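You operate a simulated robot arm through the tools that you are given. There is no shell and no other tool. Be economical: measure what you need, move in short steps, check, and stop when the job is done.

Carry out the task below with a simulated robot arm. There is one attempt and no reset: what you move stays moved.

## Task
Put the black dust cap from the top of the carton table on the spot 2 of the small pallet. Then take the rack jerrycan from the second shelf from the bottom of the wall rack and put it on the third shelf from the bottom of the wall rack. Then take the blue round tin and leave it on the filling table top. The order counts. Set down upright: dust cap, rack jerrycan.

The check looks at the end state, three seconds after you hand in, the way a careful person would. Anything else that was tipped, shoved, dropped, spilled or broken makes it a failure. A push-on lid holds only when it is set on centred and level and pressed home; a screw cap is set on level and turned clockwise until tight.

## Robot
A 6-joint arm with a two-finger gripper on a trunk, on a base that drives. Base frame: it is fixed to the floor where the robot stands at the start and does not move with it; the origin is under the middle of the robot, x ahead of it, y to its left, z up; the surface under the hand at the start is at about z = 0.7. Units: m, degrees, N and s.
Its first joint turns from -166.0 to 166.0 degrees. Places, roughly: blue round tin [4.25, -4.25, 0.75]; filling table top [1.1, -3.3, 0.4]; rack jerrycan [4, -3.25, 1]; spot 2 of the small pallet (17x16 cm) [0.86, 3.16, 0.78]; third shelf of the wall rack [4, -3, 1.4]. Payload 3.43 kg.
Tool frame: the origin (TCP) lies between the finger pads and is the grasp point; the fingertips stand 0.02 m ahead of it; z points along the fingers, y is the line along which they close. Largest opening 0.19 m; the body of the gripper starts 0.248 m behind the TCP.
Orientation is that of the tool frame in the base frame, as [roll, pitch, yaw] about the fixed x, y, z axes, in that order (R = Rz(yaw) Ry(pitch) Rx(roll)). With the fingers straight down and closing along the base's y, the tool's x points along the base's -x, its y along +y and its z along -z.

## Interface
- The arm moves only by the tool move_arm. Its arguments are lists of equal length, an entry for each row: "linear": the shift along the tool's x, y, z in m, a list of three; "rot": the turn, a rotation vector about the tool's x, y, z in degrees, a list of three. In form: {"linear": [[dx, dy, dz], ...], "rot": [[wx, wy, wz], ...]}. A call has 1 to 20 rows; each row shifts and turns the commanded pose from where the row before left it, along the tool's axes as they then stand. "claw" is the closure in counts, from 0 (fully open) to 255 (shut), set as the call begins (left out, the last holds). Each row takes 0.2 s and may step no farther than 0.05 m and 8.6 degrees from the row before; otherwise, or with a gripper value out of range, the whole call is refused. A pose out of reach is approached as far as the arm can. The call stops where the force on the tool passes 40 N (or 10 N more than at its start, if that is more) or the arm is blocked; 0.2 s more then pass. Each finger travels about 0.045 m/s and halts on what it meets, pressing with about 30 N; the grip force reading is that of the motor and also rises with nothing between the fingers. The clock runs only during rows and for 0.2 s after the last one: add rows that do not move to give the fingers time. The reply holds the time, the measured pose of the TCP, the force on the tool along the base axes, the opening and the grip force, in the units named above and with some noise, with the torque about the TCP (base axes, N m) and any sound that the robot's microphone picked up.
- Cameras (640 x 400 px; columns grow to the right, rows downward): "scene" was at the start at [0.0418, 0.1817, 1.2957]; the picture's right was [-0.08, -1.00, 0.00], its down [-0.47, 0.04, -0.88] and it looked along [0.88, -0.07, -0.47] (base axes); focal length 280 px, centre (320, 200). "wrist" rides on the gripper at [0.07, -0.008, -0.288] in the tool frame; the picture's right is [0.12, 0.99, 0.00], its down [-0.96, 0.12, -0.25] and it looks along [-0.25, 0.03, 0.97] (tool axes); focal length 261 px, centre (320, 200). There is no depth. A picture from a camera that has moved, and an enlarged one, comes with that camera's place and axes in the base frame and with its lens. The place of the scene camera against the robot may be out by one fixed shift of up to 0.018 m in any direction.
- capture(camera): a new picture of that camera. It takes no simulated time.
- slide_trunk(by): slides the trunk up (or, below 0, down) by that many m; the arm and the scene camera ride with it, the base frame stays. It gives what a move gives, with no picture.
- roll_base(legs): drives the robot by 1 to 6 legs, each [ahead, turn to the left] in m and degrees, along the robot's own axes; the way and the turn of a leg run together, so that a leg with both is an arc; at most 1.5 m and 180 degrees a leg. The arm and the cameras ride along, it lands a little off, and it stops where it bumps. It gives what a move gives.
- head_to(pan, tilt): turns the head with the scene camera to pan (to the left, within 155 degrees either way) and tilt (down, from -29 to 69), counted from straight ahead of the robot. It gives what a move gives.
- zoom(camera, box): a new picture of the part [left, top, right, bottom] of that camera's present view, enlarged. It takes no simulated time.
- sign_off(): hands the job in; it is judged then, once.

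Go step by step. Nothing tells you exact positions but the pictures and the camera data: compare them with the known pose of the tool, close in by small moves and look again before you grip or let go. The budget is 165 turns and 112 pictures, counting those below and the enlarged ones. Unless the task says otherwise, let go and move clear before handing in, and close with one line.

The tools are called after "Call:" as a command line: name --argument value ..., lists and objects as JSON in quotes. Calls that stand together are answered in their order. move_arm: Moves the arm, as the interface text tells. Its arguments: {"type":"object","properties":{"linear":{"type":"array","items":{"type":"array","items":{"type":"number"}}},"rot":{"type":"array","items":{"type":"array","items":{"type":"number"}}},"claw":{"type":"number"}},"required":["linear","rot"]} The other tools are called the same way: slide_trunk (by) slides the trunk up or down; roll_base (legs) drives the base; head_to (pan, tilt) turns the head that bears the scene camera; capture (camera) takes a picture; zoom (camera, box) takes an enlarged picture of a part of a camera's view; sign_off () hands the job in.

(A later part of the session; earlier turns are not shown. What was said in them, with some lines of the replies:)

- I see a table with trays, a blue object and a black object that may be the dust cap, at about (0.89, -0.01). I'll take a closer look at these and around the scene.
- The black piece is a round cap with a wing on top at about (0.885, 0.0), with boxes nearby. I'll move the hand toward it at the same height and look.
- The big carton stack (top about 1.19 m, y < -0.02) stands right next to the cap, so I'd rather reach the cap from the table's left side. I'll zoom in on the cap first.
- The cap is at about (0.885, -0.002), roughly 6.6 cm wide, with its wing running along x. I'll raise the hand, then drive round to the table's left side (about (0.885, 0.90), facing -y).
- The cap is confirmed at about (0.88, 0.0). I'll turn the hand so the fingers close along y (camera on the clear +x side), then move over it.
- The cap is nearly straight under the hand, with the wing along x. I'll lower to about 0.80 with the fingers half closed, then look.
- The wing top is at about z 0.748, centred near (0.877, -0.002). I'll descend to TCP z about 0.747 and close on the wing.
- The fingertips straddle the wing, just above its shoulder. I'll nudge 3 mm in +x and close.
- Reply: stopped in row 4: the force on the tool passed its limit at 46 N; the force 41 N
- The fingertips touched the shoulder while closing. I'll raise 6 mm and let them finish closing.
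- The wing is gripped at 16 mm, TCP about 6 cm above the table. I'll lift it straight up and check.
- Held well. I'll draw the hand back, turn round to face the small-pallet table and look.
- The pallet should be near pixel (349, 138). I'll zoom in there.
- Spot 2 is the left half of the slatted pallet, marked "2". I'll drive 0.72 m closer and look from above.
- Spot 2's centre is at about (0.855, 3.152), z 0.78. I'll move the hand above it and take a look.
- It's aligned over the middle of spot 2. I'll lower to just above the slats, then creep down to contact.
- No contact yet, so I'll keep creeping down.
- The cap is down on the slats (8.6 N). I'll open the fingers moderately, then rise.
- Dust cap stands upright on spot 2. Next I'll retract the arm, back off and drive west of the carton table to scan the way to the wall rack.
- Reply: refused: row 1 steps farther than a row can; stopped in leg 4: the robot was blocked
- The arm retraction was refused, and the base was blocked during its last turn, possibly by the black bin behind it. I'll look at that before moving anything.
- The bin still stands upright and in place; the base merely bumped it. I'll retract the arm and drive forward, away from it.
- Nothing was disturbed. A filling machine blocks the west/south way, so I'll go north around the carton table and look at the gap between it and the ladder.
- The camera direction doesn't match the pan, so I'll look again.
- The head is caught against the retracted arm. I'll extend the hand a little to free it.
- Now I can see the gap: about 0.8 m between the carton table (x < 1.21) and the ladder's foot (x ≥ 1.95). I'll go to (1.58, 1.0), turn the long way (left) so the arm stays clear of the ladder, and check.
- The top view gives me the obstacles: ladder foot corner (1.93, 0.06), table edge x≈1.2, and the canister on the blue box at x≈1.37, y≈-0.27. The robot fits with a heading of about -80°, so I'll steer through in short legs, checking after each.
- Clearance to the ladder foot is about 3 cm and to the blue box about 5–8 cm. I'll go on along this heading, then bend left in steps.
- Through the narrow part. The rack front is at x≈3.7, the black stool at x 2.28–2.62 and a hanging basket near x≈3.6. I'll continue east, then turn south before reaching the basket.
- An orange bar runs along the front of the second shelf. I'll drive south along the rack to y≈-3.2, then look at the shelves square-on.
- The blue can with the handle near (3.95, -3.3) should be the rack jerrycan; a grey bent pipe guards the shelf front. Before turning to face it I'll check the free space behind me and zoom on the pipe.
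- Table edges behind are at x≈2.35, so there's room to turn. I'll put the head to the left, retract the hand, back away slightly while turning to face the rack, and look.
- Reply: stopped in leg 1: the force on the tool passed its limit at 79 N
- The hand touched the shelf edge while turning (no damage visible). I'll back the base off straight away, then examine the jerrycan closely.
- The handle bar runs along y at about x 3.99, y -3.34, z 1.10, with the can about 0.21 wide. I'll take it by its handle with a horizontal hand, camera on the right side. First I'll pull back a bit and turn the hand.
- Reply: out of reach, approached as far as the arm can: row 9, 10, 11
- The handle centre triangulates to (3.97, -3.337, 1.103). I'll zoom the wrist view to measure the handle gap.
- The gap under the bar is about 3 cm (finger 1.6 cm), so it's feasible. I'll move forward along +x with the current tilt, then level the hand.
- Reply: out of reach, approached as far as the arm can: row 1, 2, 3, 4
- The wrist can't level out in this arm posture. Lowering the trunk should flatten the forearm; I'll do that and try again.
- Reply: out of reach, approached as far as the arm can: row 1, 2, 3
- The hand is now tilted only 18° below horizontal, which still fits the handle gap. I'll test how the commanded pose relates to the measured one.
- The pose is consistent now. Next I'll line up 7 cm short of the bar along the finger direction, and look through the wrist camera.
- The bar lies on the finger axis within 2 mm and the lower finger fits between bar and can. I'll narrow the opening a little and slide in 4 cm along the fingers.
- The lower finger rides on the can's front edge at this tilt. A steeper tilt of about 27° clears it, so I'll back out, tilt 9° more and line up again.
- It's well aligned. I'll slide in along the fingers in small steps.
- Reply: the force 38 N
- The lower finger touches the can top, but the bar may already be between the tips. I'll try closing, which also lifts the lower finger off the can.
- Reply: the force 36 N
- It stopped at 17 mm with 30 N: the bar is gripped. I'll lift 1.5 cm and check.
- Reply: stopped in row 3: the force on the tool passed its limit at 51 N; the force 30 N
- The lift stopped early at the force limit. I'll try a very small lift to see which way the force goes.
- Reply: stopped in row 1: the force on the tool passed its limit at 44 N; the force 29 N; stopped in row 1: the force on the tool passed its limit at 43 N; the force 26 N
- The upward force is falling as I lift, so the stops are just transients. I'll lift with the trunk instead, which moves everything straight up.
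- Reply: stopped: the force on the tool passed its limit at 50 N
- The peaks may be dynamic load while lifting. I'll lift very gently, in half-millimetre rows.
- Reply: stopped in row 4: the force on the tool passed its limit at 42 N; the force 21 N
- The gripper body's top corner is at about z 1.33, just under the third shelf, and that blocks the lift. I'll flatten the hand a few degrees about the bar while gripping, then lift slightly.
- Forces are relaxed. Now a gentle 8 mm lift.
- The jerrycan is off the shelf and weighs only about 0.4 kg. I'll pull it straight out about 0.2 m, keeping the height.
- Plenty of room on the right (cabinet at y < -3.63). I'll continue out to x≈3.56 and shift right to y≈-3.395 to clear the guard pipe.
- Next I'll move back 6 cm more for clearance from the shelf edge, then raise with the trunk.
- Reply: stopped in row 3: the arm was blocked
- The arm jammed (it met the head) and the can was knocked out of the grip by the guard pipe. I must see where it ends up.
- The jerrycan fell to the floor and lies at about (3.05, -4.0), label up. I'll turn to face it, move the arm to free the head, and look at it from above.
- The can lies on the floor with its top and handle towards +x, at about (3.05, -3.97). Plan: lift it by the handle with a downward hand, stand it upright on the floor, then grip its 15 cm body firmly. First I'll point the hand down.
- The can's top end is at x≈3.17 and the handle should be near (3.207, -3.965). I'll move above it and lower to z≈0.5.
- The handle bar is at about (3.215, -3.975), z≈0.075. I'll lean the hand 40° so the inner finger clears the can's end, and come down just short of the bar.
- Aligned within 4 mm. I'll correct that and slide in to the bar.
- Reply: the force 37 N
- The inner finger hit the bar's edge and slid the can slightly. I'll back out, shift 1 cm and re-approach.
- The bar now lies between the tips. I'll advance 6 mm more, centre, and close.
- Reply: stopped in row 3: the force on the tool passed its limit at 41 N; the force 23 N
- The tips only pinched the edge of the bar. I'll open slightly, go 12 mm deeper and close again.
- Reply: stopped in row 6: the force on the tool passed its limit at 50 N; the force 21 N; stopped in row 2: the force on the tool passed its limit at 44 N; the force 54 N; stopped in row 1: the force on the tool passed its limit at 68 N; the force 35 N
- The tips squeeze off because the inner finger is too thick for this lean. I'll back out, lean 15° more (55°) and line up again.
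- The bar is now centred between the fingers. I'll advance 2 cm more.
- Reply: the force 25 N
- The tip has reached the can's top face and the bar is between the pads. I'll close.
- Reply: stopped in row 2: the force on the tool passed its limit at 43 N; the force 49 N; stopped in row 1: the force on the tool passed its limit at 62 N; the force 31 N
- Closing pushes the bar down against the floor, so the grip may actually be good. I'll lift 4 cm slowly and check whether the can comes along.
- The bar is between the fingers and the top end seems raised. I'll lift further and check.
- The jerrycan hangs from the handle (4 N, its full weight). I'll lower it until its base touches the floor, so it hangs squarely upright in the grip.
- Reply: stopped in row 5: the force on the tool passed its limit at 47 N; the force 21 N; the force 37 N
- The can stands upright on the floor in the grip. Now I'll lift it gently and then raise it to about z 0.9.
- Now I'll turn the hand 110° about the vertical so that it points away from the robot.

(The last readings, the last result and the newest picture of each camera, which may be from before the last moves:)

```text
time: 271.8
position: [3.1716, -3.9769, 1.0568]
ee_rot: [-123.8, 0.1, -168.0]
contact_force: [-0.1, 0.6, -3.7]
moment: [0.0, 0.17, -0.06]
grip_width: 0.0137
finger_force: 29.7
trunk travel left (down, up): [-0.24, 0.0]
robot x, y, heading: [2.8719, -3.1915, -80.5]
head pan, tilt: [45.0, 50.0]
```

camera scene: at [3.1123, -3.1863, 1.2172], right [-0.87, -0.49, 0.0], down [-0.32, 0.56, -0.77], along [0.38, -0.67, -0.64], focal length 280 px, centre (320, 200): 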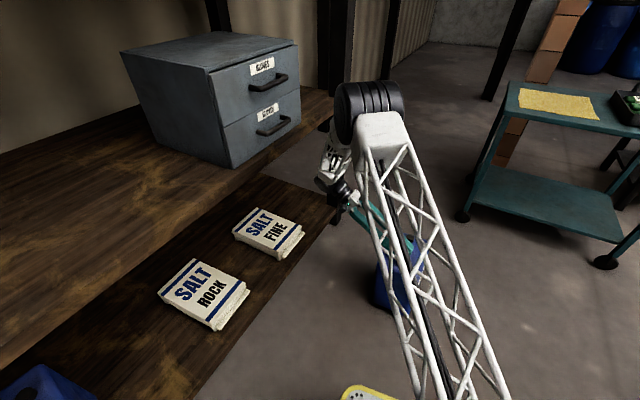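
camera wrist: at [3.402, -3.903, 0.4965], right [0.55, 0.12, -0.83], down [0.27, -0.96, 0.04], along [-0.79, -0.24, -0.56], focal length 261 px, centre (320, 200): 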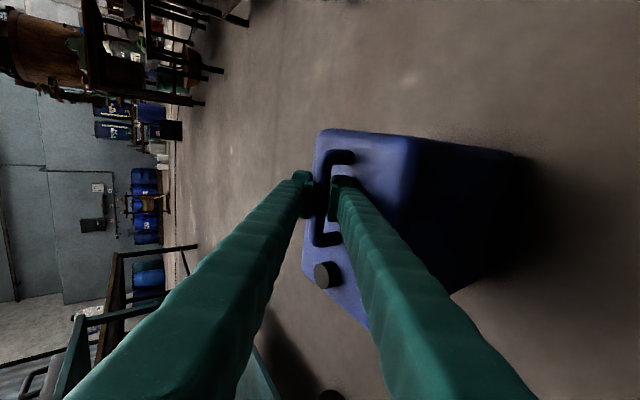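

Call:
head_to --pan 100 --tilt 20

Call:
move_arm --linear '[[0, -0.0326, -0.0323], [0, -0.0326, -0.0323], [0, -0.0326, -0.0323], [0, -0.0326, -0.0323], [0, -0.0326, -0.0323], [0, -0.0326, -0.0323], [0, -0.0326, -0.0323], [0, -0.0326, -0.0323], [0, -0.0326, -0.0323], [0, -0.0326, -0.0323], [0, -0.0326, -0.0323], [0, -0.0326, -0.0323], [0, 0, 0]]' --rot '[[0, 0, 0], [0, 0, 0], [0, 0, 0], [0, 0, 0], [0, 0, 0], [0, 0, 0], [0, 0, 0], [0, 0, 0], [0, 0, 0], [0, 0, 0], [0, 0, 0], [0, 0, 0], [0, 0, 0]]' --claw 255

```text
time: 273.0
position: [3.1713, -3.9763, 1.0571]
ee_rot: [-123.9, 0.2, -168.1]
contact_force: [0.5, 0.2, -3.0]
moment: [-0.03, 0.17, 0.02]
grip_width: 0.0135
finger_force: 29.6
trunk travel left (down, up): [-0.24, 0.0]
robot x, y, heading: [2.8751, -3.1934, -80.2]
head pan, tilt: [100.0, 20.0]
```

```text
time: 275.8
position: [3.1493, -3.8721, 1.5972]
ee_rot: [-123.8, 0.1, -168.0]
contact_force: [1.0, -0.2, -3.6]
moment: [0.03, 0.15, 0.05]
grip_width: 0.0136
finger_force: 30.3
trunk travel left (down, up): [-0.24, 0.0]
robot x, y, heading: [2.8736, -3.1946, -80.5]
head pan, tilt: [100.0, 20.0]
```

Call:
move_arm --linear '[[0, -0.0326, -0.0323], [0, -0.0326, -0.0323], [0, -0.0326, -0.0323], [0, -0.0326, -0.0323], [0, 0, 0]]' --rot '[[0, 0, 0], [0, 0, 0], [0, 0, 0], [0, 0, 0], [0, 0, 0]]' --claw 255

Call:
capture --camera "scene"

```text
time: 277.0
position: [3.1415, -3.8401, 1.7774]
ee_rot: [-123.8, 0.1, -168.1]
contact_force: [0.4, -0.4, -4.7]
moment: [-0.01, 0.19, -0.06]
grip_width: 0.0135
finger_force: 30.1
trunk travel left (down, up): [-0.24, 0.0]
robot x, y, heading: [2.8752, -3.1956, -80.3]
head pan, tilt: [100.0, 20.0]
```

```text
21 pictures are left
camera scene: at [3.158, -3.0811, 1.4486], right [0.33, -0.94, 0.0], down [-0.32, -0.11, -0.94], along [0.89, 0.31, -0.34], focal length 280 px, centre (320, 200)
```

scene: 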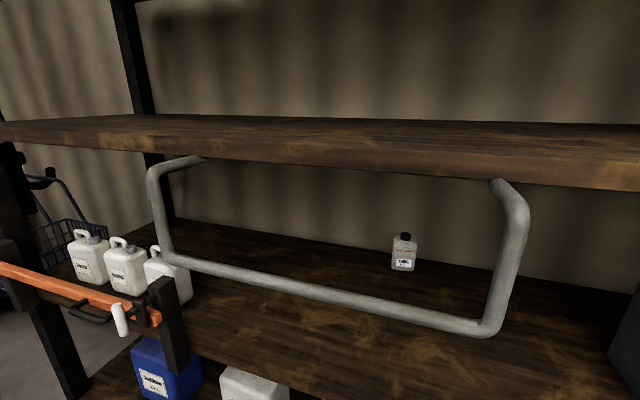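

The third shelf is empty and its top is at about z 1.38. I'll draw in 5 cm and turn the base left to face the rack, carrying the can above shelf height.

Call:
move_arm --linear '[[0, 0.0138, -0.0208], [0, 0.0138, -0.0208], [0, 0, 0]]' --rot '[[0, 0, 0], [0, 0, 0], [0, 0, 0]]' --claw 255

Call:
roll_base --legs '[[0, 40], [0, 39]]'

Call:
capture --camera "wrist"

```text
time: 277.8
position: [3.1311, -3.7911, 1.7781]
ee_rot: [-123.7, 0.0, -168.2]
contact_force: [-1.0, 1.3, -3.6]
moment: [-0.01, 0.11, 0.06]
grip_width: 0.0134
finger_force: 29.8
trunk travel left (down, up): [-0.24, 0.0]
robot x, y, heading: [2.8756, -3.1964, -80.1]
head pan, tilt: [100.0, 20.0]
```

```text
time: 282.1
position: [3.509, -3.055, 1.7788]
ee_rot: [-123.7, 0.2, -89.1]
contact_force: [0.5, 0.5, -4.3]
moment: [-0.17, 0.05, 0.02]
grip_width: 0.0137
finger_force: 30.4
trunk travel left (down, up): [-0.24, 0.0]
robot x, y, heading: [2.8728, -3.1949, -1.3]
head pan, tilt: [100.0, 20.0]
```

```text
20 pictures are left
camera wrist: at [3.2749, -3.1299, 1.945], right [-0.55, -0.13, -0.83], down [-0.29, 0.96, 0.04], along [0.79, 0.26, -0.56], focal length 261 px, centre (320, 200)
```

wrist: 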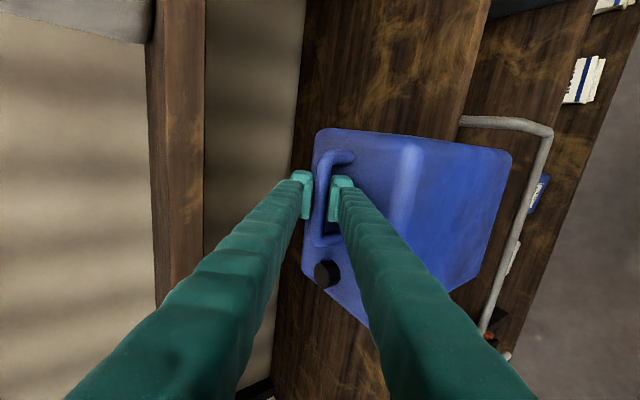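

The can now hangs in front of the third shelf. The upper shelf's front plank bottom is at z≈1.87, so I'll lower slightly and move the can in over the front part of the shelf.

Call:
move_arm --linear '[[0, 0.0146, 0.0097], [0, 0.0146, 0.0097], [0, -0.0211, 0.0316], [0, -0.0211, 0.0316], [0, -0.0211, 0.0316], [0, -0.0211, 0.0316], [0, -0.0211, 0.0316], [0, 0, 0]]' --rot '[[0, 0, 0], [0, 0, 0], [0, 0, 0], [0, 0, 0], [0, 0, 0], [0, 0, 0], [0, 0, 0], [0, 0, 0]]' --claw 255

Call:
head_to --pan 50 --tilt 0

Call:
capture --camera "scene"

```text
time: 283.9
position: [3.701, -3.0523, 1.7408]
ee_rot: [-123.8, 0.1, -89.0]
contact_force: [1.0, 0.4, -4.3]
moment: [-0.2, 0.05, -0.06]
grip_width: 0.0135
finger_force: 29.9
trunk travel left (down, up): [-0.24, 0.0]
robot x, y, heading: [2.874, -3.1956, -1.4]
head pan, tilt: [100.0, 20.0]
```

```text
time: 285.0
position: [3.6996, -3.0529, 1.7431]
ee_rot: [-123.7, 0.1, -89.0]
contact_force: [-0.1, 0.6, -4.2]
moment: [-0.17, 0.02, 0.01]
grip_width: 0.0139
finger_force: 30.2
trunk travel left (down, up): [-0.24, 0.0]
robot x, y, heading: [2.874, -3.1972, -1.5]
head pan, tilt: [50.0, 0.0]
```

```text
19 pictures are left
camera scene: at [2.8883, -2.9365, 1.4809], right [0.75, -0.66, 0.0], down [0.0, 0.0, -1.0], along [0.66, 0.75, 0.0], focal length 280 px, centre (320, 200)
```

scene: 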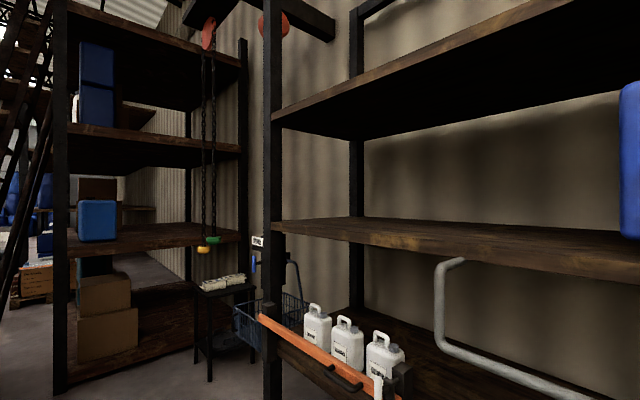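

Call:
head_to --pan 22 --tilt 0

Call:
zoom --camera "scene" --box '[200, 80, 520, 280]'

```text
time: 286.0
position: [3.6991, -3.0515, 1.7424]
ee_rot: [-123.8, 0.2, -89.1]
contact_force: [-0.3, -0.2, -4.1]
moment: [-0.16, 0.02, 0.02]
grip_width: 0.0136
finger_force: 30.2
trunk travel left (down, up): [-0.24, 0.0]
robot x, y, heading: [2.8735, -3.1936, -1.7]
head pan, tilt: [22.0, 0.0]
```

```text
2.00 times, centred on (360, 180) of scene
camera zoom: at [2.9131, -2.9723, 1.4809], right [0.35, -0.94, 0.0], down [0.0, 0.0, -1.0], along [0.94, 0.35, 0.0], focal length 561 px, centre (240, 240)
```

zoom: 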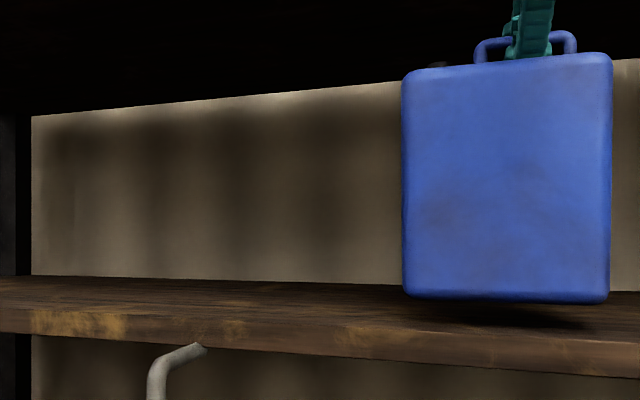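

The can hangs level just above the shelf. I'll lower 1.5 cm, go 3 cm further in, then creep down to contact.

Call:
move_arm --linear '[[0, 0.0125, 0.0083], [0, -0.0083, 0.0125], [0, -0.0083, 0.0125], [0, 0, 0], [0, 0.0025, 0.0017], [0, 0.0025, 0.0017], [0, 0, 0]]' --rot '[[0, 0, 0], [0, 0, 0], [0, 0, 0], [0, 0, 0], [0, 0, 0], [0, 0, 0], [0, 0, 0]]' --claw 255

Call:
move_arm --linear '[[0, 0.0017, 0.0011], [0, 0.0017, 0.0011], [0, 0.0017, 0.0011], [0, 0.0017, 0.0011], [0, 0, 0]]' --rot '[[0, 0, 0], [0, 0, 0], [0, 0, 0], [0, 0, 0], [0, 0, 0]]'

```text
time: 287.6
position: [3.7288, -3.0505, 1.7211]
ee_rot: [-123.8, 0.1, -89.1]
contact_force: [-0.6, 0.7, -4.7]
moment: [-0.11, 0.04, 0.01]
grip_width: 0.0136
finger_force: 30.5
trunk travel left (down, up): [-0.24, 0.0]
robot x, y, heading: [2.8733, -3.1923, -1.5]
head pan, tilt: [22.0, 0.0]
```

```text
time: 288.8
position: [3.7261, -3.0514, 1.7131]
ee_rot: [-123.6, 0.1, -89.2]
contact_force: [-0.9, 1.0, -4.8]
moment: [-0.14, 0.05, 0.0]
grip_width: 0.0136
finger_force: 30.3
trunk travel left (down, up): [-0.24, 0.0]
robot x, y, heading: [2.8745, -3.1956, -1.3]
head pan, tilt: [22.0, 0.0]
```

Call:
move_arm --linear '[[0, 0.0017, 0.0011], [0, 0.0017, 0.0011], [0, 0.0017, 0.0011], [0, 0, 0]]' --rot '[[0, 0, 0], [0, 0, 0], [0, 0, 0], [0, 0, 0]]'

Call:
zoom --camera "scene" --box '[200, 80, 520, 280]'

```text
time: 289.8
position: [3.7268, -3.0503, 1.7105]
ee_rot: [-123.5, 0.2, -89.1]
contact_force: [5.3, -0.4, 23.9]
moment: [-0.02, -0.02, -0.22]
grip_width: 0.0135
finger_force: 29.9
trunk travel left (down, up): [-0.24, 0.0]
robot x, y, heading: [2.8752, -3.1914, -1.6]
head pan, tilt: [22.0, 0.0]
```

```text
2.00 times, centred on (360, 180) of scene
camera zoom: at [2.9125, -2.9726, 1.4814], right [0.35, -0.94, 0.0], down [0.0, 0.0, -1.0], along [0.94, 0.35, 0.0], focal length 561 px, centre (240, 240)
```

zoom: 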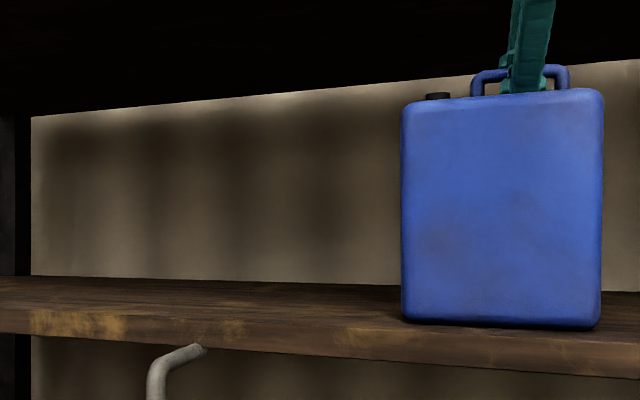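

It's standing on the third shelf. I'll relax, open a little, and back out along the fingers.

Call:
move_arm --linear '[[0, -0.001, -0.0007], [0, 0, 0], [0, 0, 0], [0, 0, 0]]' --rot '[[0, 0, 0], [0, 0, 0], [0, 0, 0], [0, 0, 0]]' --claw 214

Call:
move_arm --linear '[[0, -0.002, -0.01], [0, 0, -0.02], [0, 0, -0.03], [0, 0, -0.04], [0, 0, -0.04], [0, 0, 0]]' --rot '[[0, 0, 0], [0, 0, 0], [0, 0, 0], [0, 0, 0], [0, 0, 0], [0, 0, 0]]'

Call:
zoom --camera "scene" --box '[200, 80, 520, 280]'

```text
time: 290.8
position: [3.7262, -3.0502, 1.7104]
ee_rot: [-123.5, 0.2, -89.1]
contact_force: [5.6, -1.5, 31.3]
moment: [-0.14, 0.24, 0.02]
grip_width: 0.0145
finger_force: 0.1
trunk travel left (down, up): [-0.24, 0.0]
robot x, y, heading: [2.8733, -3.1948, -1.3]
head pan, tilt: [22.0, 0.0]
```

```text
time: 292.2
position: [3.6119, -3.0511, 1.7879]
ee_rot: [-123.7, 0.0, -89.1]
contact_force: [0.2, -0.3, -0.7]
moment: [0.01, -0.04, -0.02]
grip_width: 0.0307
finger_force: 0.1
trunk travel left (down, up): [-0.24, 0.0]
robot x, y, heading: [2.8749, -3.1963, -1.4]
head pan, tilt: [22.0, 0.0]
```

```text
2.00 times, centred on (360, 180) of scene
camera zoom: at [2.9129, -2.9724, 1.4809], right [0.35, -0.94, 0.0], down [0.0, 0.0, -1.0], along [0.94, 0.35, 0.0], focal length 561 px, centre (240, 240)
```

zoom: 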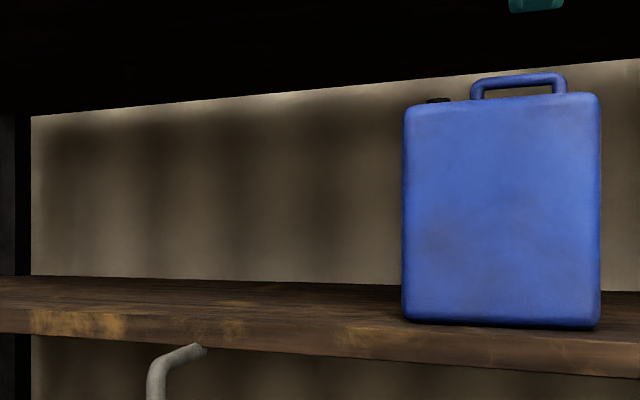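

The jerrycan stands upright on the third shelf, clear of the hand. Next is the blue round tin near (4.25, -4.25): I'll withdraw, turn south, drive to the rack's right end and look.

Call:
move_arm --linear '[[0, 0.0166, -0.025], [0, 0.0166, -0.025], [0, 0.0166, -0.025], [0, 0, 0]]' --rot '[[0, 0, 0], [0, 0, 0], [0, 0, 0], [0, 0, 0]]'

Call:
roll_base --legs '[[0, -86], [0.9, 0]]'

Call:
head_to --pan 75 --tilt 25

Call:
capture --camera "scene"

```text
time: 293.2
position: [3.5223, -3.0548, 1.7884]
ee_rot: [-123.7, 0.2, -89.1]
contact_force: [-0.9, -1.0, 1.1]
moment: [0.03, 0.0, 0.07]
grip_width: 0.0308
finger_force: 0.2
trunk travel left (down, up): [-0.24, 0.0]
robot x, y, heading: [2.8745, -3.1954, -1.5]
head pan, tilt: [22.0, 0.0]
```

```text
time: 301.8
position: [3.0966, -4.7443, 1.7883]
ee_rot: [-123.7, 0.1, -175.0]
contact_force: [0.7, -0.2, -0.5]
moment: [-0.01, 0.03, 0.01]
grip_width: 0.0306
finger_force: 0.0
trunk travel left (down, up): [-0.24, 0.0]
robot x, y, heading: [2.9122, -4.1081, -87.5]
head pan, tilt: [22.0, 0.0]
```

```text
time: 303.0
position: [3.0978, -4.744, 1.7877]
ee_rot: [-123.7, 0.1, -175.1]
contact_force: [0.6, 0.4, -0.2]
moment: [-0.01, 0.0, 0.01]
grip_width: 0.0304
finger_force: 0.1
trunk travel left (down, up): [-0.24, 0.0]
robot x, y, heading: [2.9142, -4.108, -87.2]
head pan, tilt: [75.0, 25.0]
```

```text
15 pictures are left
camera scene: at [3.2094, -4.0669, 1.4406], right [-0.22, -0.98, 0.0], down [-0.41, 0.09, -0.91], along [0.89, -0.2, -0.42], focal length 280 px, centre (320, 200)
```

scene: 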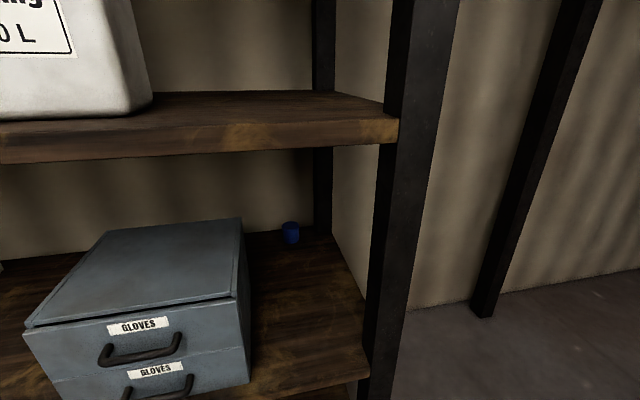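

I see the blue tin at the back right of the second shelf, about (4.2, -4.165), roughly 8 cm wide. It's best reached past the open end of the rack. I'll turn the hand so the fingers close sideways (camera on top), lower the trunk and drive round.

Call:
move_arm --linear '[[0, 0, 0], [0, 0, 0], [0, 0, 0], [0, 0, 0], [0, 0, 0], [0, 0, 0], [0, 0, 0], [0, 0, 0], [0, 0, 0], [0, 0, 0], [0, 0, 0], [0, 0, 0]]' --rot '[[0, 0, -8.2], [0, 0, -8.2], [0, 0, -8.2], [0, 0, -8.2], [0, 0, -8.2], [0, 0, -8.2], [0, 0, -8.2], [0, 0, -8.2], [0, 0, -8.2], [0, 0, -8.2], [0, 0, -8], [0, 0, 0]]' --claw 100

Call:
roll_base --legs '[[0, 37], [0.9, 0], [0, 60]]'

Call:
head_to --pan 30 --tilt 30

Call:
capture --camera "scene"

```text
time: 305.6
position: [3.0977, -4.7438, 1.7886]
ee_rot: [-179.8, -56.3, -85.2]
contact_force: [0.4, 0.0, 0.3]
moment: [0.03, -0.01, -0.01]
grip_width: 0.1155
finger_force: 0.0
trunk travel left (down, up): [-0.24, 0.0]
robot x, y, heading: [2.9171, -4.1047, -87.4]
head pan, tilt: [75.0, 25.0]
```

```text
time: 315.0
position: [4.098, -4.5629, 1.7872]
ee_rot: [-179.7, -56.3, 10.2]
contact_force: [0.4, 0.3, 0.0]
moment: [0.0, -0.02, 0.01]
grip_width: 0.1156
finger_force: 0.2
trunk travel left (down, up): [-0.24, 0.0]
robot x, y, heading: [3.4826, -4.8069, 7.9]
head pan, tilt: [75.0, 25.0]
```

```text
time: 316.1
position: [4.1004, -4.5627, 1.7884]
ee_rot: [-179.7, -56.4, 10.1]
contact_force: [0.3, -0.6, -0.2]
moment: [0.01, 0.03, 0.0]
grip_width: 0.1155
finger_force: 0.1
trunk travel left (down, up): [-0.24, 0.0]
robot x, y, heading: [3.4818, -4.8087, 8.1]
head pan, tilt: [30.0, 30.0]
```

```text
14 pictures are left
camera scene: at [3.4767, -4.5723, 1.4326], right [0.62, -0.79, 0.0], down [-0.39, -0.31, -0.87], along [0.68, 0.53, -0.5], focal length 280 px, centre (320, 200)
```

scene: 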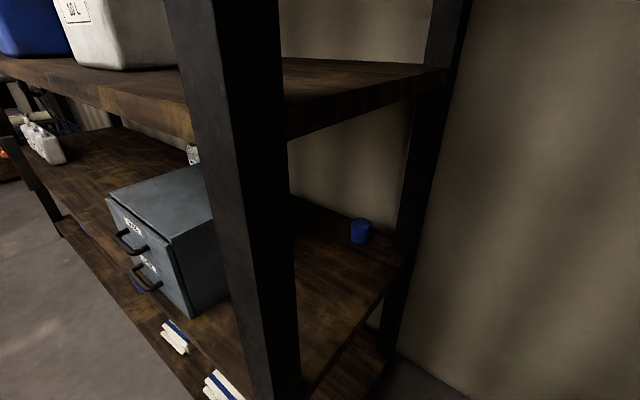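

The tin triangulates to (4.241, -4.172), centre z≈0.81. I'll park the head aside, yaw the hand to approach between the posts (bearing 25°), and lower outside the rack end.

Call:
head_to --pan 95 --tilt 30

Call:
slide_trunk --by -0.2

Call:
move_arm --linear '[[0, 0, 0], [0, 0, 0], [-0.0375, 0, 0.0249], [-0.0375, 0, 0.0249], [-0.0375, 0, 0.0249], [-0.0375, 0, 0.0249], [-0.0375, 0, 0.0249], [-0.0375, 0, 0.0249], [-0.0375, 0, 0.0249], [-0.0375, 0, 0.0249], [-0.0375, 0, 0.0249], [-0.0375, 0, 0.0249], [-0.0375, 0, 0.0249], [-0.0375, 0, 0.0249], [-0.0375, 0, 0.0249], [0, 0, 0]]' --rot '[[6.25, 0, -4.15], [6.25, 0, -4.15], [0, 0, 0], [0, 0, 0], [0, 0, 0], [0, 0, 0], [0, 0, 0], [0, 0, 0], [0, 0, 0], [0, 0, 0], [0, 0, 0], [0, 0, 0], [0, 0, 0], [0, 0, 0], [0, 0, 0], [0, 0, 0]]'

Call:
capture --camera "wrist"

```text
time: 317.5
position: [4.0992, -4.5637, 1.7873]
ee_rot: [-179.8, -56.3, 10.0]
contact_force: [0.9, 0.6, -0.3]
moment: [0.01, 0.0, -0.01]
grip_width: 0.115
finger_force: 0.1
trunk travel left (down, up): [-0.24, 0.0]
robot x, y, heading: [3.4822, -4.8083, 7.8]
head pan, tilt: [95.0, 30.0]
```

```text
time: 319.6
position: [4.0997, -4.5627, 1.5875]
ee_rot: [-179.8, -56.3, 10.0]
contact_force: [0.5, 0.1, -0.7]
moment: [-0.01, 0.02, -0.01]
grip_width: 0.1155
finger_force: 0.0
trunk travel left (down, up): [-0.04, 0.2]
robot x, y, heading: [3.4801, -4.8062, 8.1]
head pan, tilt: [95.0, 30.0]
```

```text
time: 323.0
position: [4.1001, -4.5602, 1.0009]
ee_rot: [-179.7, -56.4, 17.0]
contact_force: [0.2, -0.2, -0.3]
moment: [0.01, 0.01, 0.02]
grip_width: 0.1156
finger_force: 0.0
out of reach, approached as far as the arm can: row 2
trunk travel left (down, up): [-0.04, 0.2]
robot x, y, heading: [3.4801, -4.8072, 7.9]
head pan, tilt: [95.0, 30.0]
```

```text
13 pictures are left
camera wrist: at [3.906, -4.6142, 1.2185], right [0.36, -0.93, 0.09], down [-0.67, -0.33, -0.66], along [0.65, 0.18, -0.74], focal length 261 px, centre (320, 200)
```

wrist: 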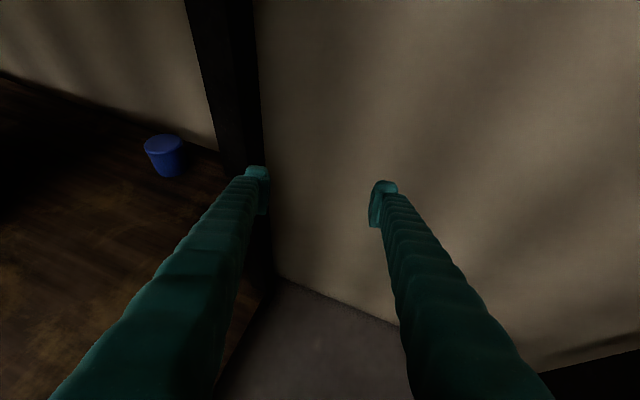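

The tin is confirmed at about (4.235, -4.145). The hand now points along bearing 17°, which clears the rear post. I'll move in past the rack end to a point 15 cm short of the tin.

Call:
move_arm --linear '[[0.0009, -0.0406, 0.0115], [0.0009, -0.0406, 0.0115], [0.0009, -0.0406, 0.0115], [0.0009, -0.0406, 0.0115], [0.0009, -0.0406, 0.0115], [0.0009, -0.0406, 0.0115], [0.0009, -0.0406, 0.0115], [0.0009, -0.0406, 0.0115], [0.0009, -0.0406, 0.0115], [-0.006, 0.005, 0.0235], [-0.006, 0.005, 0.0235], [0, 0, 0]]' --rot '[[0, 0, 0], [0, 0, 0], [0, 0, 0], [0, 0, 0], [0, 0, 0], [0, 0, 0], [0, 0, 0], [0, 0, 0], [0, 0, 0], [0, 0, 0], [0, 0, 0], [0, 0, 0]]'

Call:
capture --camera "wrist"

```text
time: 325.6
position: [4.1106, -4.1848, 0.9172]
ee_rot: [-179.7, -56.4, 16.9]
contact_force: [-0.4, -0.2, -0.4]
moment: [-0.01, 0.03, -0.03]
grip_width: 0.1155
finger_force: 0.1
trunk travel left (down, up): [-0.04, 0.2]
robot x, y, heading: [3.4843, -4.8057, 7.9]
head pan, tilt: [95.0, 30.0]
```

```text
12 pictures are left
camera wrist: at [3.9169, -4.2379, 1.1353], right [0.36, -0.93, 0.1], down [-0.67, -0.33, -0.66], along [0.65, 0.17, -0.74], focal length 261 px, centre (320, 200)
```

wrist: 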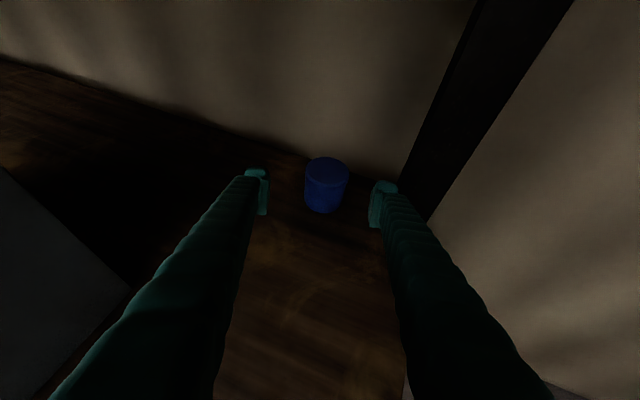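

The tin is 1.4 cm right of the finger axis. I'll correct that and advance until it's between the pads.

Call:
move_arm --linear '[[0, 0.0138, 0], [0, 0, 0.04], [0, 0, 0.04], [0, 0, 0.04], [0, 0, 0.025], [0, 0, 0.01], [0, 0, 0]]' --rot '[[0, 0, 0], [0, 0, 0], [0, 0, 0], [0, 0, 0], [0, 0, 0], [0, 0, 0], [0, 0, 0]]'

Call:
zoom --camera "wrist" --box '[220, 110, 420, 235]'

```text
time: 327.2
position: [4.2361, -4.1584, 0.8313]
ee_rot: [-179.6, -56.4, 17.1]
contact_force: [-0.2, -0.9, -0.2]
moment: [0.03, 0.02, 0.02]
grip_width: 0.1155
finger_force: 0.0
trunk travel left (down, up): [-0.04, 0.2]
robot x, y, heading: [3.4815, -4.8037, 8.1]
head pan, tilt: [95.0, 30.0]
```

```text
3.20 times, centred on (320, 172) of wrist
camera zoom: at [4.0428, -4.212, 1.049], right [0.36, -0.93, 0.1], down [-0.67, -0.33, -0.66], along [0.65, 0.18, -0.74], focal length 834 px, centre (320, 288)
```

zoom: 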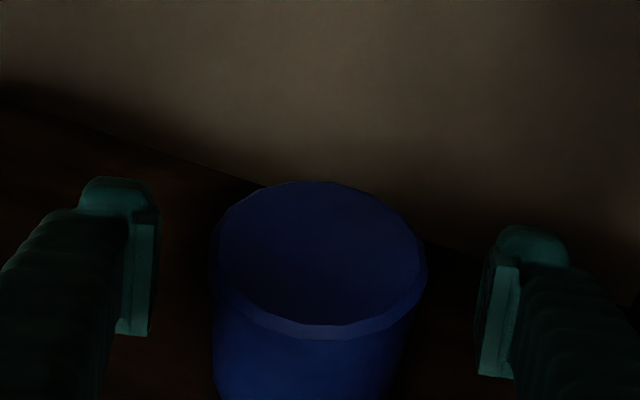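

The tin sits centred between the pads. I'll close on it.

Call:
move_arm --linear '[[0, 0, 0], [0, 0, 0], [0, 0, 0], [0, 0, 0], [0, 0, 0], [0, 0, 0]]' --rot '[[0, 0, 0], [0, 0, 0], [0, 0, 0], [0, 0, 0], [0, 0, 0], [0, 0, 0]]' --claw 255

Call:
move_arm --linear '[[0.0083, 0, -0.0055], [0.0166, 0, -0.0111], [0.0166, 0, -0.0111], [0, 0, 0]]' --rot '[[0, 0, 0], [0, 0, 0], [0, 0, 0], [0, 0, 0]]'

```text
time: 328.6
position: [4.2368, -4.158, 0.8304]
ee_rot: [-179.6, -56.4, 17.0]
contact_force: [-0.2, 0.4, 1.3]
moment: [-0.12, -0.05, -0.02]
grip_width: 0.0713
finger_force: 29.3
trunk travel left (down, up): [-0.04, 0.2]
robot x, y, heading: [3.4815, -4.8079, 8.0]
head pan, tilt: [95.0, 30.0]
```

```text
time: 329.6
position: [4.2368, -4.1588, 0.8811]
ee_rot: [-179.6, -56.4, 17.2]
contact_force: [0.5, -0.1, -2.0]
moment: [0.02, -0.01, 0.01]
grip_width: 0.0714
finger_force: 30.2
trunk travel left (down, up): [-0.04, 0.2]
robot x, y, heading: [3.4788, -4.8026, 8.1]
head pan, tilt: [95.0, 30.0]
```

Tin gripped at 71 mm and lifted. I'll withdraw the way I came.

Call:
move_arm --linear '[[-0.0089, -0.0021, -0.0435], [-0.0089, -0.0021, -0.0435], [-0.0089, -0.0021, -0.0435], [-0.0082, 0.0408, -0.0123], [-0.0082, 0.0408, -0.0123], [-0.0082, 0.0408, -0.0123], [-0.0082, 0.0408, -0.0123], [-0.0082, 0.0408, -0.0123], [-0.0082, 0.0408, -0.0123], [-0.0082, 0.0408, -0.0123], [-0.0082, 0.0408, -0.0123], [-0.0082, 0.0408, -0.0123], [0, 0, 0]]' --rot '[[0, 0, 0], [0, 0, 0], [0, 0, 0], [0, 0, 0], [0, 0, 0], [0, 0, 0], [0, 0, 0], [0, 0, 0], [0, 0, 0], [0, 0, 0], [0, 0, 0], [0, 0, 0], [0, 0, 0]]' --claw 255

```text
time: 332.4
position: [4.1018, -4.5807, 0.9291]
ee_rot: [-179.6, -56.4, 17.1]
contact_force: [-0.3, 0.3, -0.4]
moment: [0.0, 0.01, -0.01]
grip_width: 0.0714
finger_force: 29.8
trunk travel left (down, up): [-0.04, 0.2]
robot x, y, heading: [3.4837, -4.808, 7.8]
head pan, tilt: [95.0, 30.0]
```

I'll raise the trunk for safe carrying, back out the way I came, and drive west along y≈-4.1 to the south side of the filling table.

Call:
slide_trunk --by 0.2

Call:
roll_base --legs '[[0, -58], [-0.9, 0], [0, -130]]'

Call:
head_to --pan 25 --tilt 25

Call:
capture --camera "scene"

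```text
time: 334.6
position: [4.1004, -4.5806, 1.1275]
ee_rot: [-179.7, -56.4, 17.0]
contact_force: [-0.2, 0.1, -1.0]
moment: [0.02, -0.05, 0.0]
grip_width: 0.0713
finger_force: 30.4
trunk travel left (down, up): [-0.24, 0.0]
robot x, y, heading: [3.4797, -4.8088, 8.1]
head pan, tilt: [95.0, 30.0]
```

```text
time: 347.7
position: [2.274, -4.2214, 1.1288]
ee_rot: [-179.5, -56.4, -173.2]
contact_force: [0.1, 0.4, -1.0]
moment: [0.03, 0.01, 0.0]
grip_width: 0.071
finger_force: 30.4
trunk travel left (down, up): [-0.24, 0.0]
robot x, y, heading: [2.9252, -4.1075, 177.8]
head pan, tilt: [95.0, 30.0]
```

```text
time: 349.1
position: [2.2734, -4.221, 1.1297]
ee_rot: [-179.5, -56.4, -173.3]
contact_force: [0.4, -1.0, -1.8]
moment: [-0.02, 0.03, -0.01]
grip_width: 0.0712
finger_force: 30.4
trunk travel left (down, up): [-0.24, 0.0]
robot x, y, heading: [2.9241, -4.1087, 177.5]
head pan, tilt: [25.0, 25.0]
```

```text
10 pictures are left
camera scene: at [2.9027, -4.355, 1.4405], right [-0.39, 0.92, 0.0], down [0.39, 0.16, -0.91], along [-0.84, -0.35, -0.42], focal length 280 px, centre (320, 200)
```

scene: 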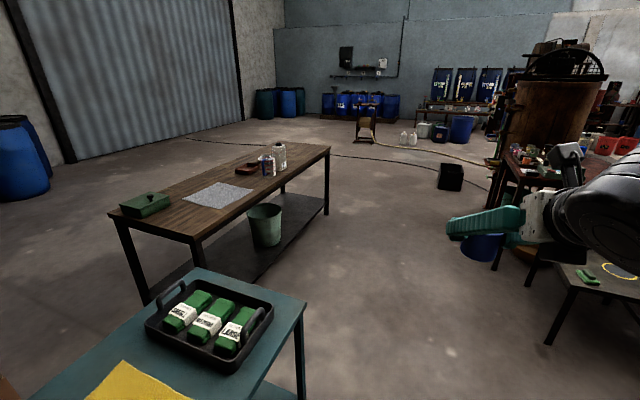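

The way west is clear; the filling table's near corner is at about (1.35, -3.58). I'll drive 1.7 m west, turn north, and look.

Call:
roll_base --legs '[[0, 4], [0.85, 0], [0.85, 0], [0, -90]]'

Call:
head_to --pan 10 --tilt 45

Call:
capture --camera "scene"

Call:
capture --camera "wrist"

```text
time: 362.3
position: [1.0698, -3.5257, 1.129]
ee_rot: [-179.5, -56.4, 100.6]
contact_force: [0.8, -0.2, -1.8]
moment: [0.01, -0.02, 0.02]
grip_width: 0.0707
finger_force: 29.8
trunk travel left (down, up): [-0.24, 0.0]
robot x, y, heading: [1.2239, -4.1655, 91.8]
head pan, tilt: [25.0, 25.0]
```

```text
time: 363.1
position: [1.0679, -3.5254, 1.1281]
ee_rot: [-179.5, -56.5, 100.6]
contact_force: [0.4, 0.5, -1.4]
moment: [0.02, 0.01, 0.03]
grip_width: 0.0707
finger_force: 30.3
trunk travel left (down, up): [-0.24, 0.0]
robot x, y, heading: [1.2241, -4.1671, 91.6]
head pan, tilt: [10.0, 45.0]
```

```text
9 pictures are left
camera scene: at [1.0214, -4.1618, 1.41], right [0.98, 0.2, 0.0], down [0.14, -0.69, -0.71], along [-0.14, 0.69, -0.71], focal length 280 px, centre (320, 200)
```

scene: 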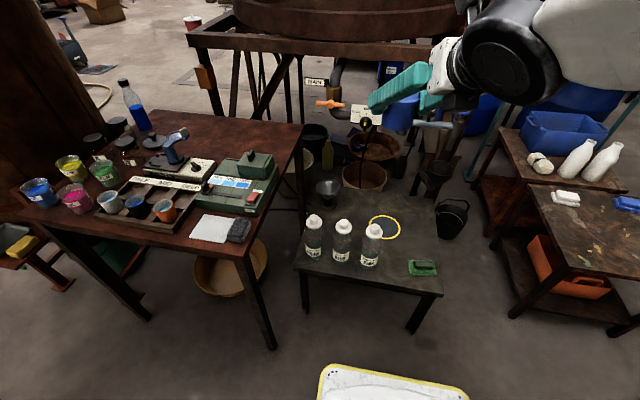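

```text
8 pictures are left
camera wrist: at [1.0994, -3.7241, 1.3466], right [0.96, 0.25, 0.09], down [0.25, -0.7, -0.66], along [-0.1, 0.66, -0.74], focal length 261 px, centre (320, 200)
```

wrist: 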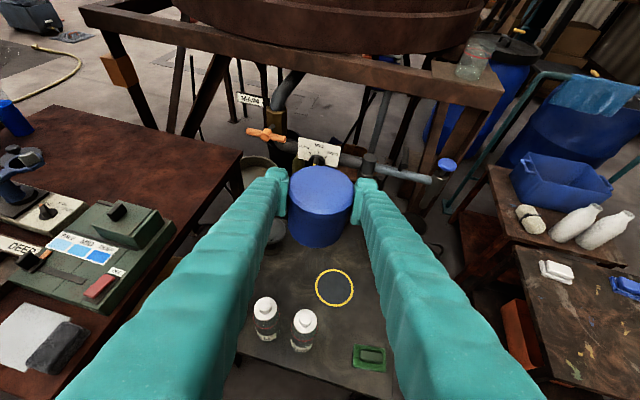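

I see the filling table with three bottles, a yellow ring and a green tray on it. I'll zoom in to pick a free spot.

Call:
zoom --camera "scene" --box '[280, 150, 480, 310]'

```text
2.50 times, centred on (380, 230) of scene
camera zoom: at [1.0214, -4.1618, 1.41], right [0.98, 0.2, 0.0], down [0.14, -0.69, -0.71], along [-0.14, 0.69, -0.71], focal length 701 px, centre (170, 125)
```

zoom: 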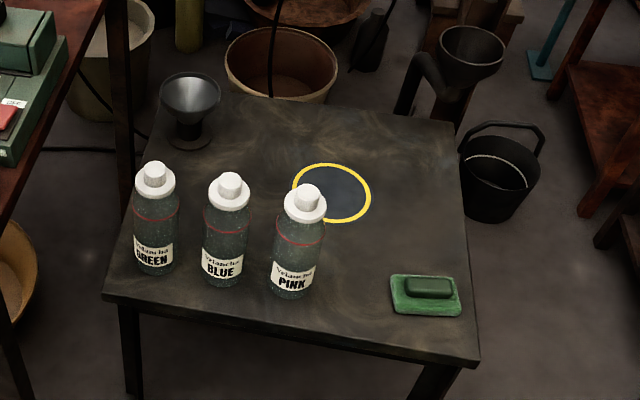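

The free spot right of the ring, at about (1.295, -3.28), suits the tin. I'll move there and down to z≈0.68.

Call:
move_arm --linear '[[-0.0221, 0.0223, 0.0346], [-0.0221, 0.0223, 0.0346], [-0.0221, 0.0223, 0.0346], [-0.0221, 0.0223, 0.0346], [-0.0221, 0.0223, 0.0346], [-0.0221, 0.0223, 0.0346], [-0.0221, 0.0223, 0.0346], [-0.0221, 0.0223, 0.0346], [-0.0221, 0.0223, 0.0346], [-0.0221, 0.0223, 0.0346], [-0.0221, 0.0223, 0.0346], [-0.0221, 0.0223, 0.0346], [0, 0, 0]]' --rot '[[0, 0, 0], [0, 0, 0], [0, 0, 0], [0, 0, 0], [0, 0, 0], [0, 0, 0], [0, 0, 0], [0, 0, 0], [0, 0, 0], [0, 0, 0], [0, 0, 0], [0, 0, 0], [0, 0, 0]]' --claw 255

Call:
capture --camera "wrist"

```text
time: 365.9
position: [1.3004, -3.2475, 0.709]
ee_rot: [-177.8, -55.9, 99.4]
contact_force: [-0.9, -0.9, -1.6]
moment: [0.03, -0.01, 0.02]
grip_width: 0.071
finger_force: 29.8
out of reach, approached as far as the arm can: row 2, 4, 5, 6, 7, 11, 12
trunk travel left (down, up): [-0.24, 0.0]
robot x, y, heading: [1.2203, -4.1638, 91.6]
head pan, tilt: [10.0, 45.0]
```

```text
6 pictures are left
camera wrist: at [1.336, -3.4422, 0.9295], right [0.96, 0.26, 0.08], down [0.24, -0.71, -0.66], along [-0.12, 0.65, -0.75], focal length 261 px, centre (320, 200)
```

wrist: 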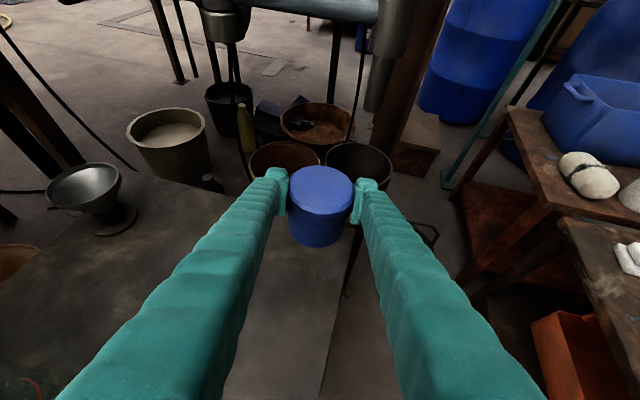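

The table's right edge is at x≈1.36. I'll shift slightly left and back, then lower with the trunk.

Call:
move_arm --linear '[[-0.0094, -0.018, -0.014], [0, 0, 0]]' --rot '[[0, 0, 0], [0, 0, 0]]'

Call:
slide_trunk --by -0.2

Call:
zoom --camera "scene" --box '[280, 150, 480, 310]'

```text
time: 366.5
position: [1.2904, -3.2614, 0.7215]
ee_rot: [-177.6, -55.7, 99.3]
contact_force: [0.5, -0.2, -1.8]
moment: [-0.02, 0.03, 0.01]
grip_width: 0.0704
finger_force: 30.0
out of reach, approached as far as the arm can: row 1
trunk travel left (down, up): [-0.24, 0.0]
robot x, y, heading: [1.2297, -4.166, 91.5]
head pan, tilt: [10.0, 45.0]
```

```text
time: 368.7
position: [1.289, -3.2623, 0.5215]
ee_rot: [-177.6, -55.9, 99.3]
contact_force: [0.3, -0.2, -1.7]
moment: [0.01, -0.02, 0.0]
grip_width: 0.0705
finger_force: 30.3
trunk travel left (down, up): [-0.04, 0.2]
robot x, y, heading: [1.2225, -4.1654, 91.6]
head pan, tilt: [10.0, 45.0]
```

```text
2.50 times, centred on (380, 230) of scene
camera zoom: at [1.0216, -4.1617, 1.21], right [0.98, 0.2, 0.0], down [0.14, -0.69, -0.71], along [-0.14, 0.69, -0.71], focal length 701 px, centre (170, 125)
```

zoom: 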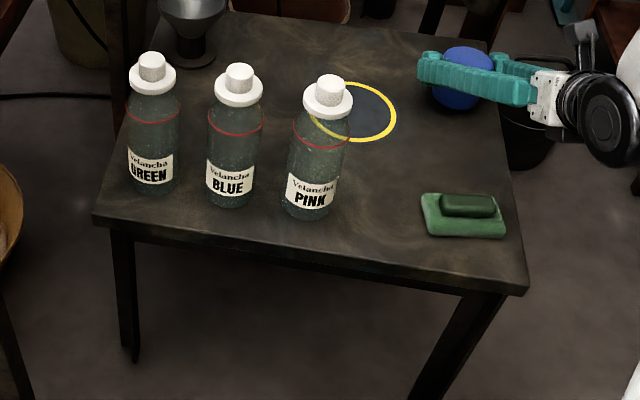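

The tin is over the table's free right area, about 7 cm above it. I'll lower the rest and creep to contact.

Call:
slide_trunk --by -0.04

Call:
move_arm --linear '[[-0.0042, 0, 0.0028], [-0.0042, 0, 0.0028], [-0.0025, 0, 0.0017], [-0.0025, 0, 0.0017], [0, 0, 0]]' --rot '[[0, 0, 0], [0, 0, 0], [0, 0, 0], [0, 0, 0], [0, 0, 0]]'

```text
time: 369.5
position: [1.2891, -3.2609, 0.484]
ee_rot: [-177.7, -56.0, 99.5]
contact_force: [-1.5, 5.6, 17.7]
moment: [0.44, -0.55, 0.17]
grip_width: 0.0716
finger_force: 30.4
trunk travel left (down, up): [0.0, 0.24]
robot x, y, heading: [1.2256, -4.1659, 91.6]
head pan, tilt: [10.0, 45.0]
```

```text
time: 370.1
position: [1.2905, -3.2602, 0.4777]
ee_rot: [-177.2, -55.8, 99.0]
contact_force: [0.0, -3.0, 17.6]
moment: [0.03, -0.76, -0.18]
grip_width: 0.0712
finger_force: 30.1
trunk travel left (down, up): [0.0, 0.24]
robot x, y, heading: [1.2247, -4.1679, 91.3]
head pan, tilt: [10.0, 45.0]
stopped in row 2: the force on the tool passed its limit at 46 N (the readings are from after the stop); the commanded pose is now the measured one
```

Contact is at z≈0.478, consistent with the tin's base on the table. I'll check before releasing.

Call:
zoom --camera "scene" --box '[340, 130, 500, 230]'

```text
4.00 times, centred on (420, 180) of scene
camera zoom: at [1.0215, -4.1623, 1.1702], right [0.98, 0.2, 0.0], down [0.14, -0.69, -0.71], along [-0.14, 0.69, -0.71], focal length 1121 px, centre (-80, 280)
```

zoom: 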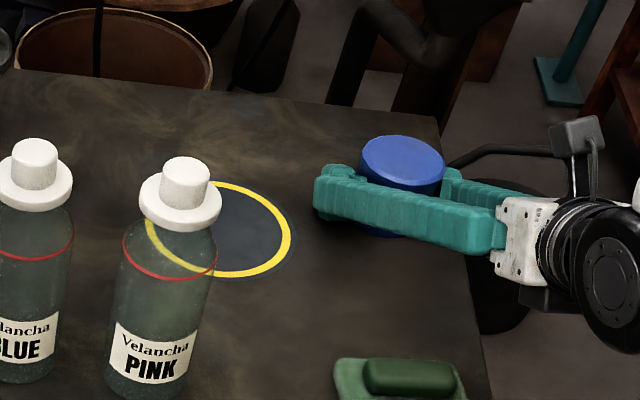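

The tin rests well inside the table top. I'll open the fingers and back out along the finger direction.

Call:
move_arm --linear '[[0, 0, 0], [0, 0, 0], [0, 0, 0], [0, 0, 0], [0, 0, 0]]' --rot '[[0, 0, 0], [0, 0, 0], [0, 0, 0], [0, 0, 0], [0, 0, 0]]' --claw 105

Call:
move_arm --linear '[[0, 0, -0.02], [0, 0, -0.03], [0, 0, -0.04], [0, 0, -0.04], [0, 0, -0.04], [0, 0, -0.04], [0, 0, 0]]' --rot '[[0, 0, 0], [0, 0, 0], [0, 0, 0], [0, 0, 0], [0, 0, 0], [0, 0, 0], [0, 0, 0]]'

Call:
zoom --camera "scene" --box '[280, 110, 480, 270]'

```text
time: 371.3
position: [1.2897, -3.262, 0.4755]
ee_rot: [-177.3, -55.9, 99.0]
contact_force: [-12.3, -0.8, 20.8]
moment: [0.19, -1.02, 0.21]
grip_width: 0.1045
finger_force: 0.2
trunk travel left (down, up): [0.0, 0.24]
robot x, y, heading: [1.221, -4.1659, 91.7]
head pan, tilt: [10.0, 45.0]
```

```text
time: 372.9
position: [1.342, -3.3956, 0.6099]
ee_rot: [-177.1, -55.6, 98.9]
contact_force: [-0.1, -0.1, 0.4]
moment: [0.02, 0.03, 0.04]
grip_width: 0.1117
finger_force: 0.0
out of reach, approached as far as the arm can: row 4, 5, 6
trunk travel left (down, up): [0.0, 0.24]
robot x, y, heading: [1.2224, -4.1614, 91.3]
head pan, tilt: [10.0, 45.0]
```

```text
2.50 times, centred on (380, 190) of scene
camera zoom: at [1.0215, -4.1617, 1.1704], right [0.98, 0.2, 0.0], down [0.14, -0.69, -0.71], along [-0.14, 0.69, -0.71], focal length 701 px, centre (170, 225)
```

zoom: 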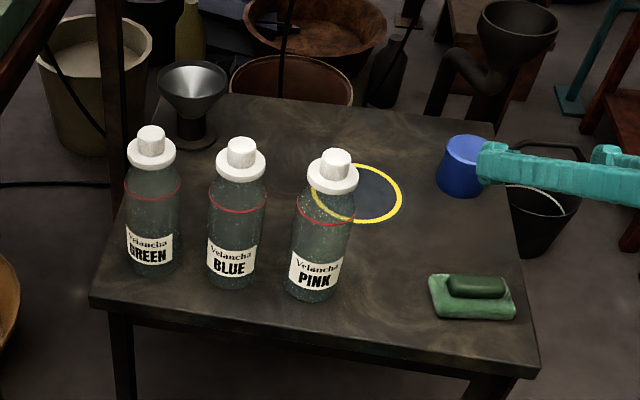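

The tin stands on the table by itself. I'll raise the hand, back the base away and take a final look.

Call:
slide_trunk --by 0.2

Call:
roll_base --legs '[[-0.3, 0]]'

Call:
zoom --camera "scene" --box '[240, 80, 480, 230]'

```text
time: 375.1
position: [1.3424, -3.396, 0.8098]
ee_rot: [-177.0, -55.6, 98.9]
contact_force: [0.8, 0.1, 0.1]
moment: [-0.03, 0.0, -0.02]
grip_width: 0.1117
finger_force: 0.0
trunk travel left (down, up): [-0.2, 0.04]
robot x, y, heading: [1.223, -4.1631, 91.5]
head pan, tilt: [10.0, 45.0]
```

```text
time: 377.1
position: [1.3507, -3.6937, 0.8112]
ee_rot: [-177.0, -55.5, 99.0]
contact_force: [0.8, 0.4, 1.0]
moment: [0.03, 0.03, 0.06]
grip_width: 0.1114
finger_force: 0.1
trunk travel left (down, up): [-0.2, 0.04]
robot x, y, heading: [1.2327, -4.4643, 91.4]
head pan, tilt: [10.0, 45.0]
```

```text
2.67 times, centred on (360, 155) of scene
camera zoom: at [1.0296, -4.4604, 1.3704], right [0.98, 0.2, 0.0], down [0.14, -0.69, -0.71], along [-0.14, 0.69, -0.71], focal length 747 px, centre (213, 320)
```

zoom: 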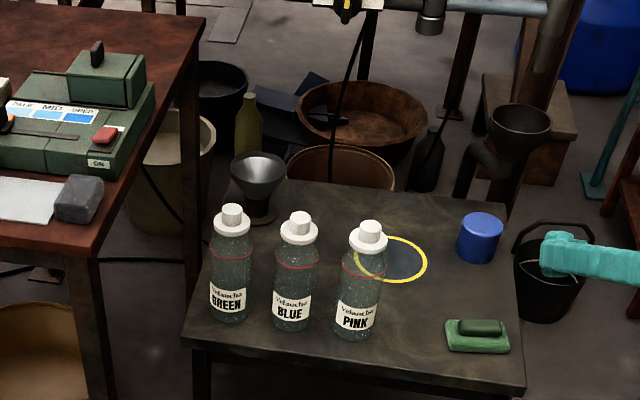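

All three items are in place and the hand is clear: the tin stands upright on the filling table, and nothing around it has moved.

Call:
sign_off

```text
The job is handed in.
```

The job is handed in: dust cap upright on spot 2 of the small pallet, rack jerrycan upright on the third shelf, blue tin on the filling table top. The jerrycan fell to the floor once on the way, the base bumped the black bin, and the hand bumped the shelf edge; I saw no damage in the pictures.
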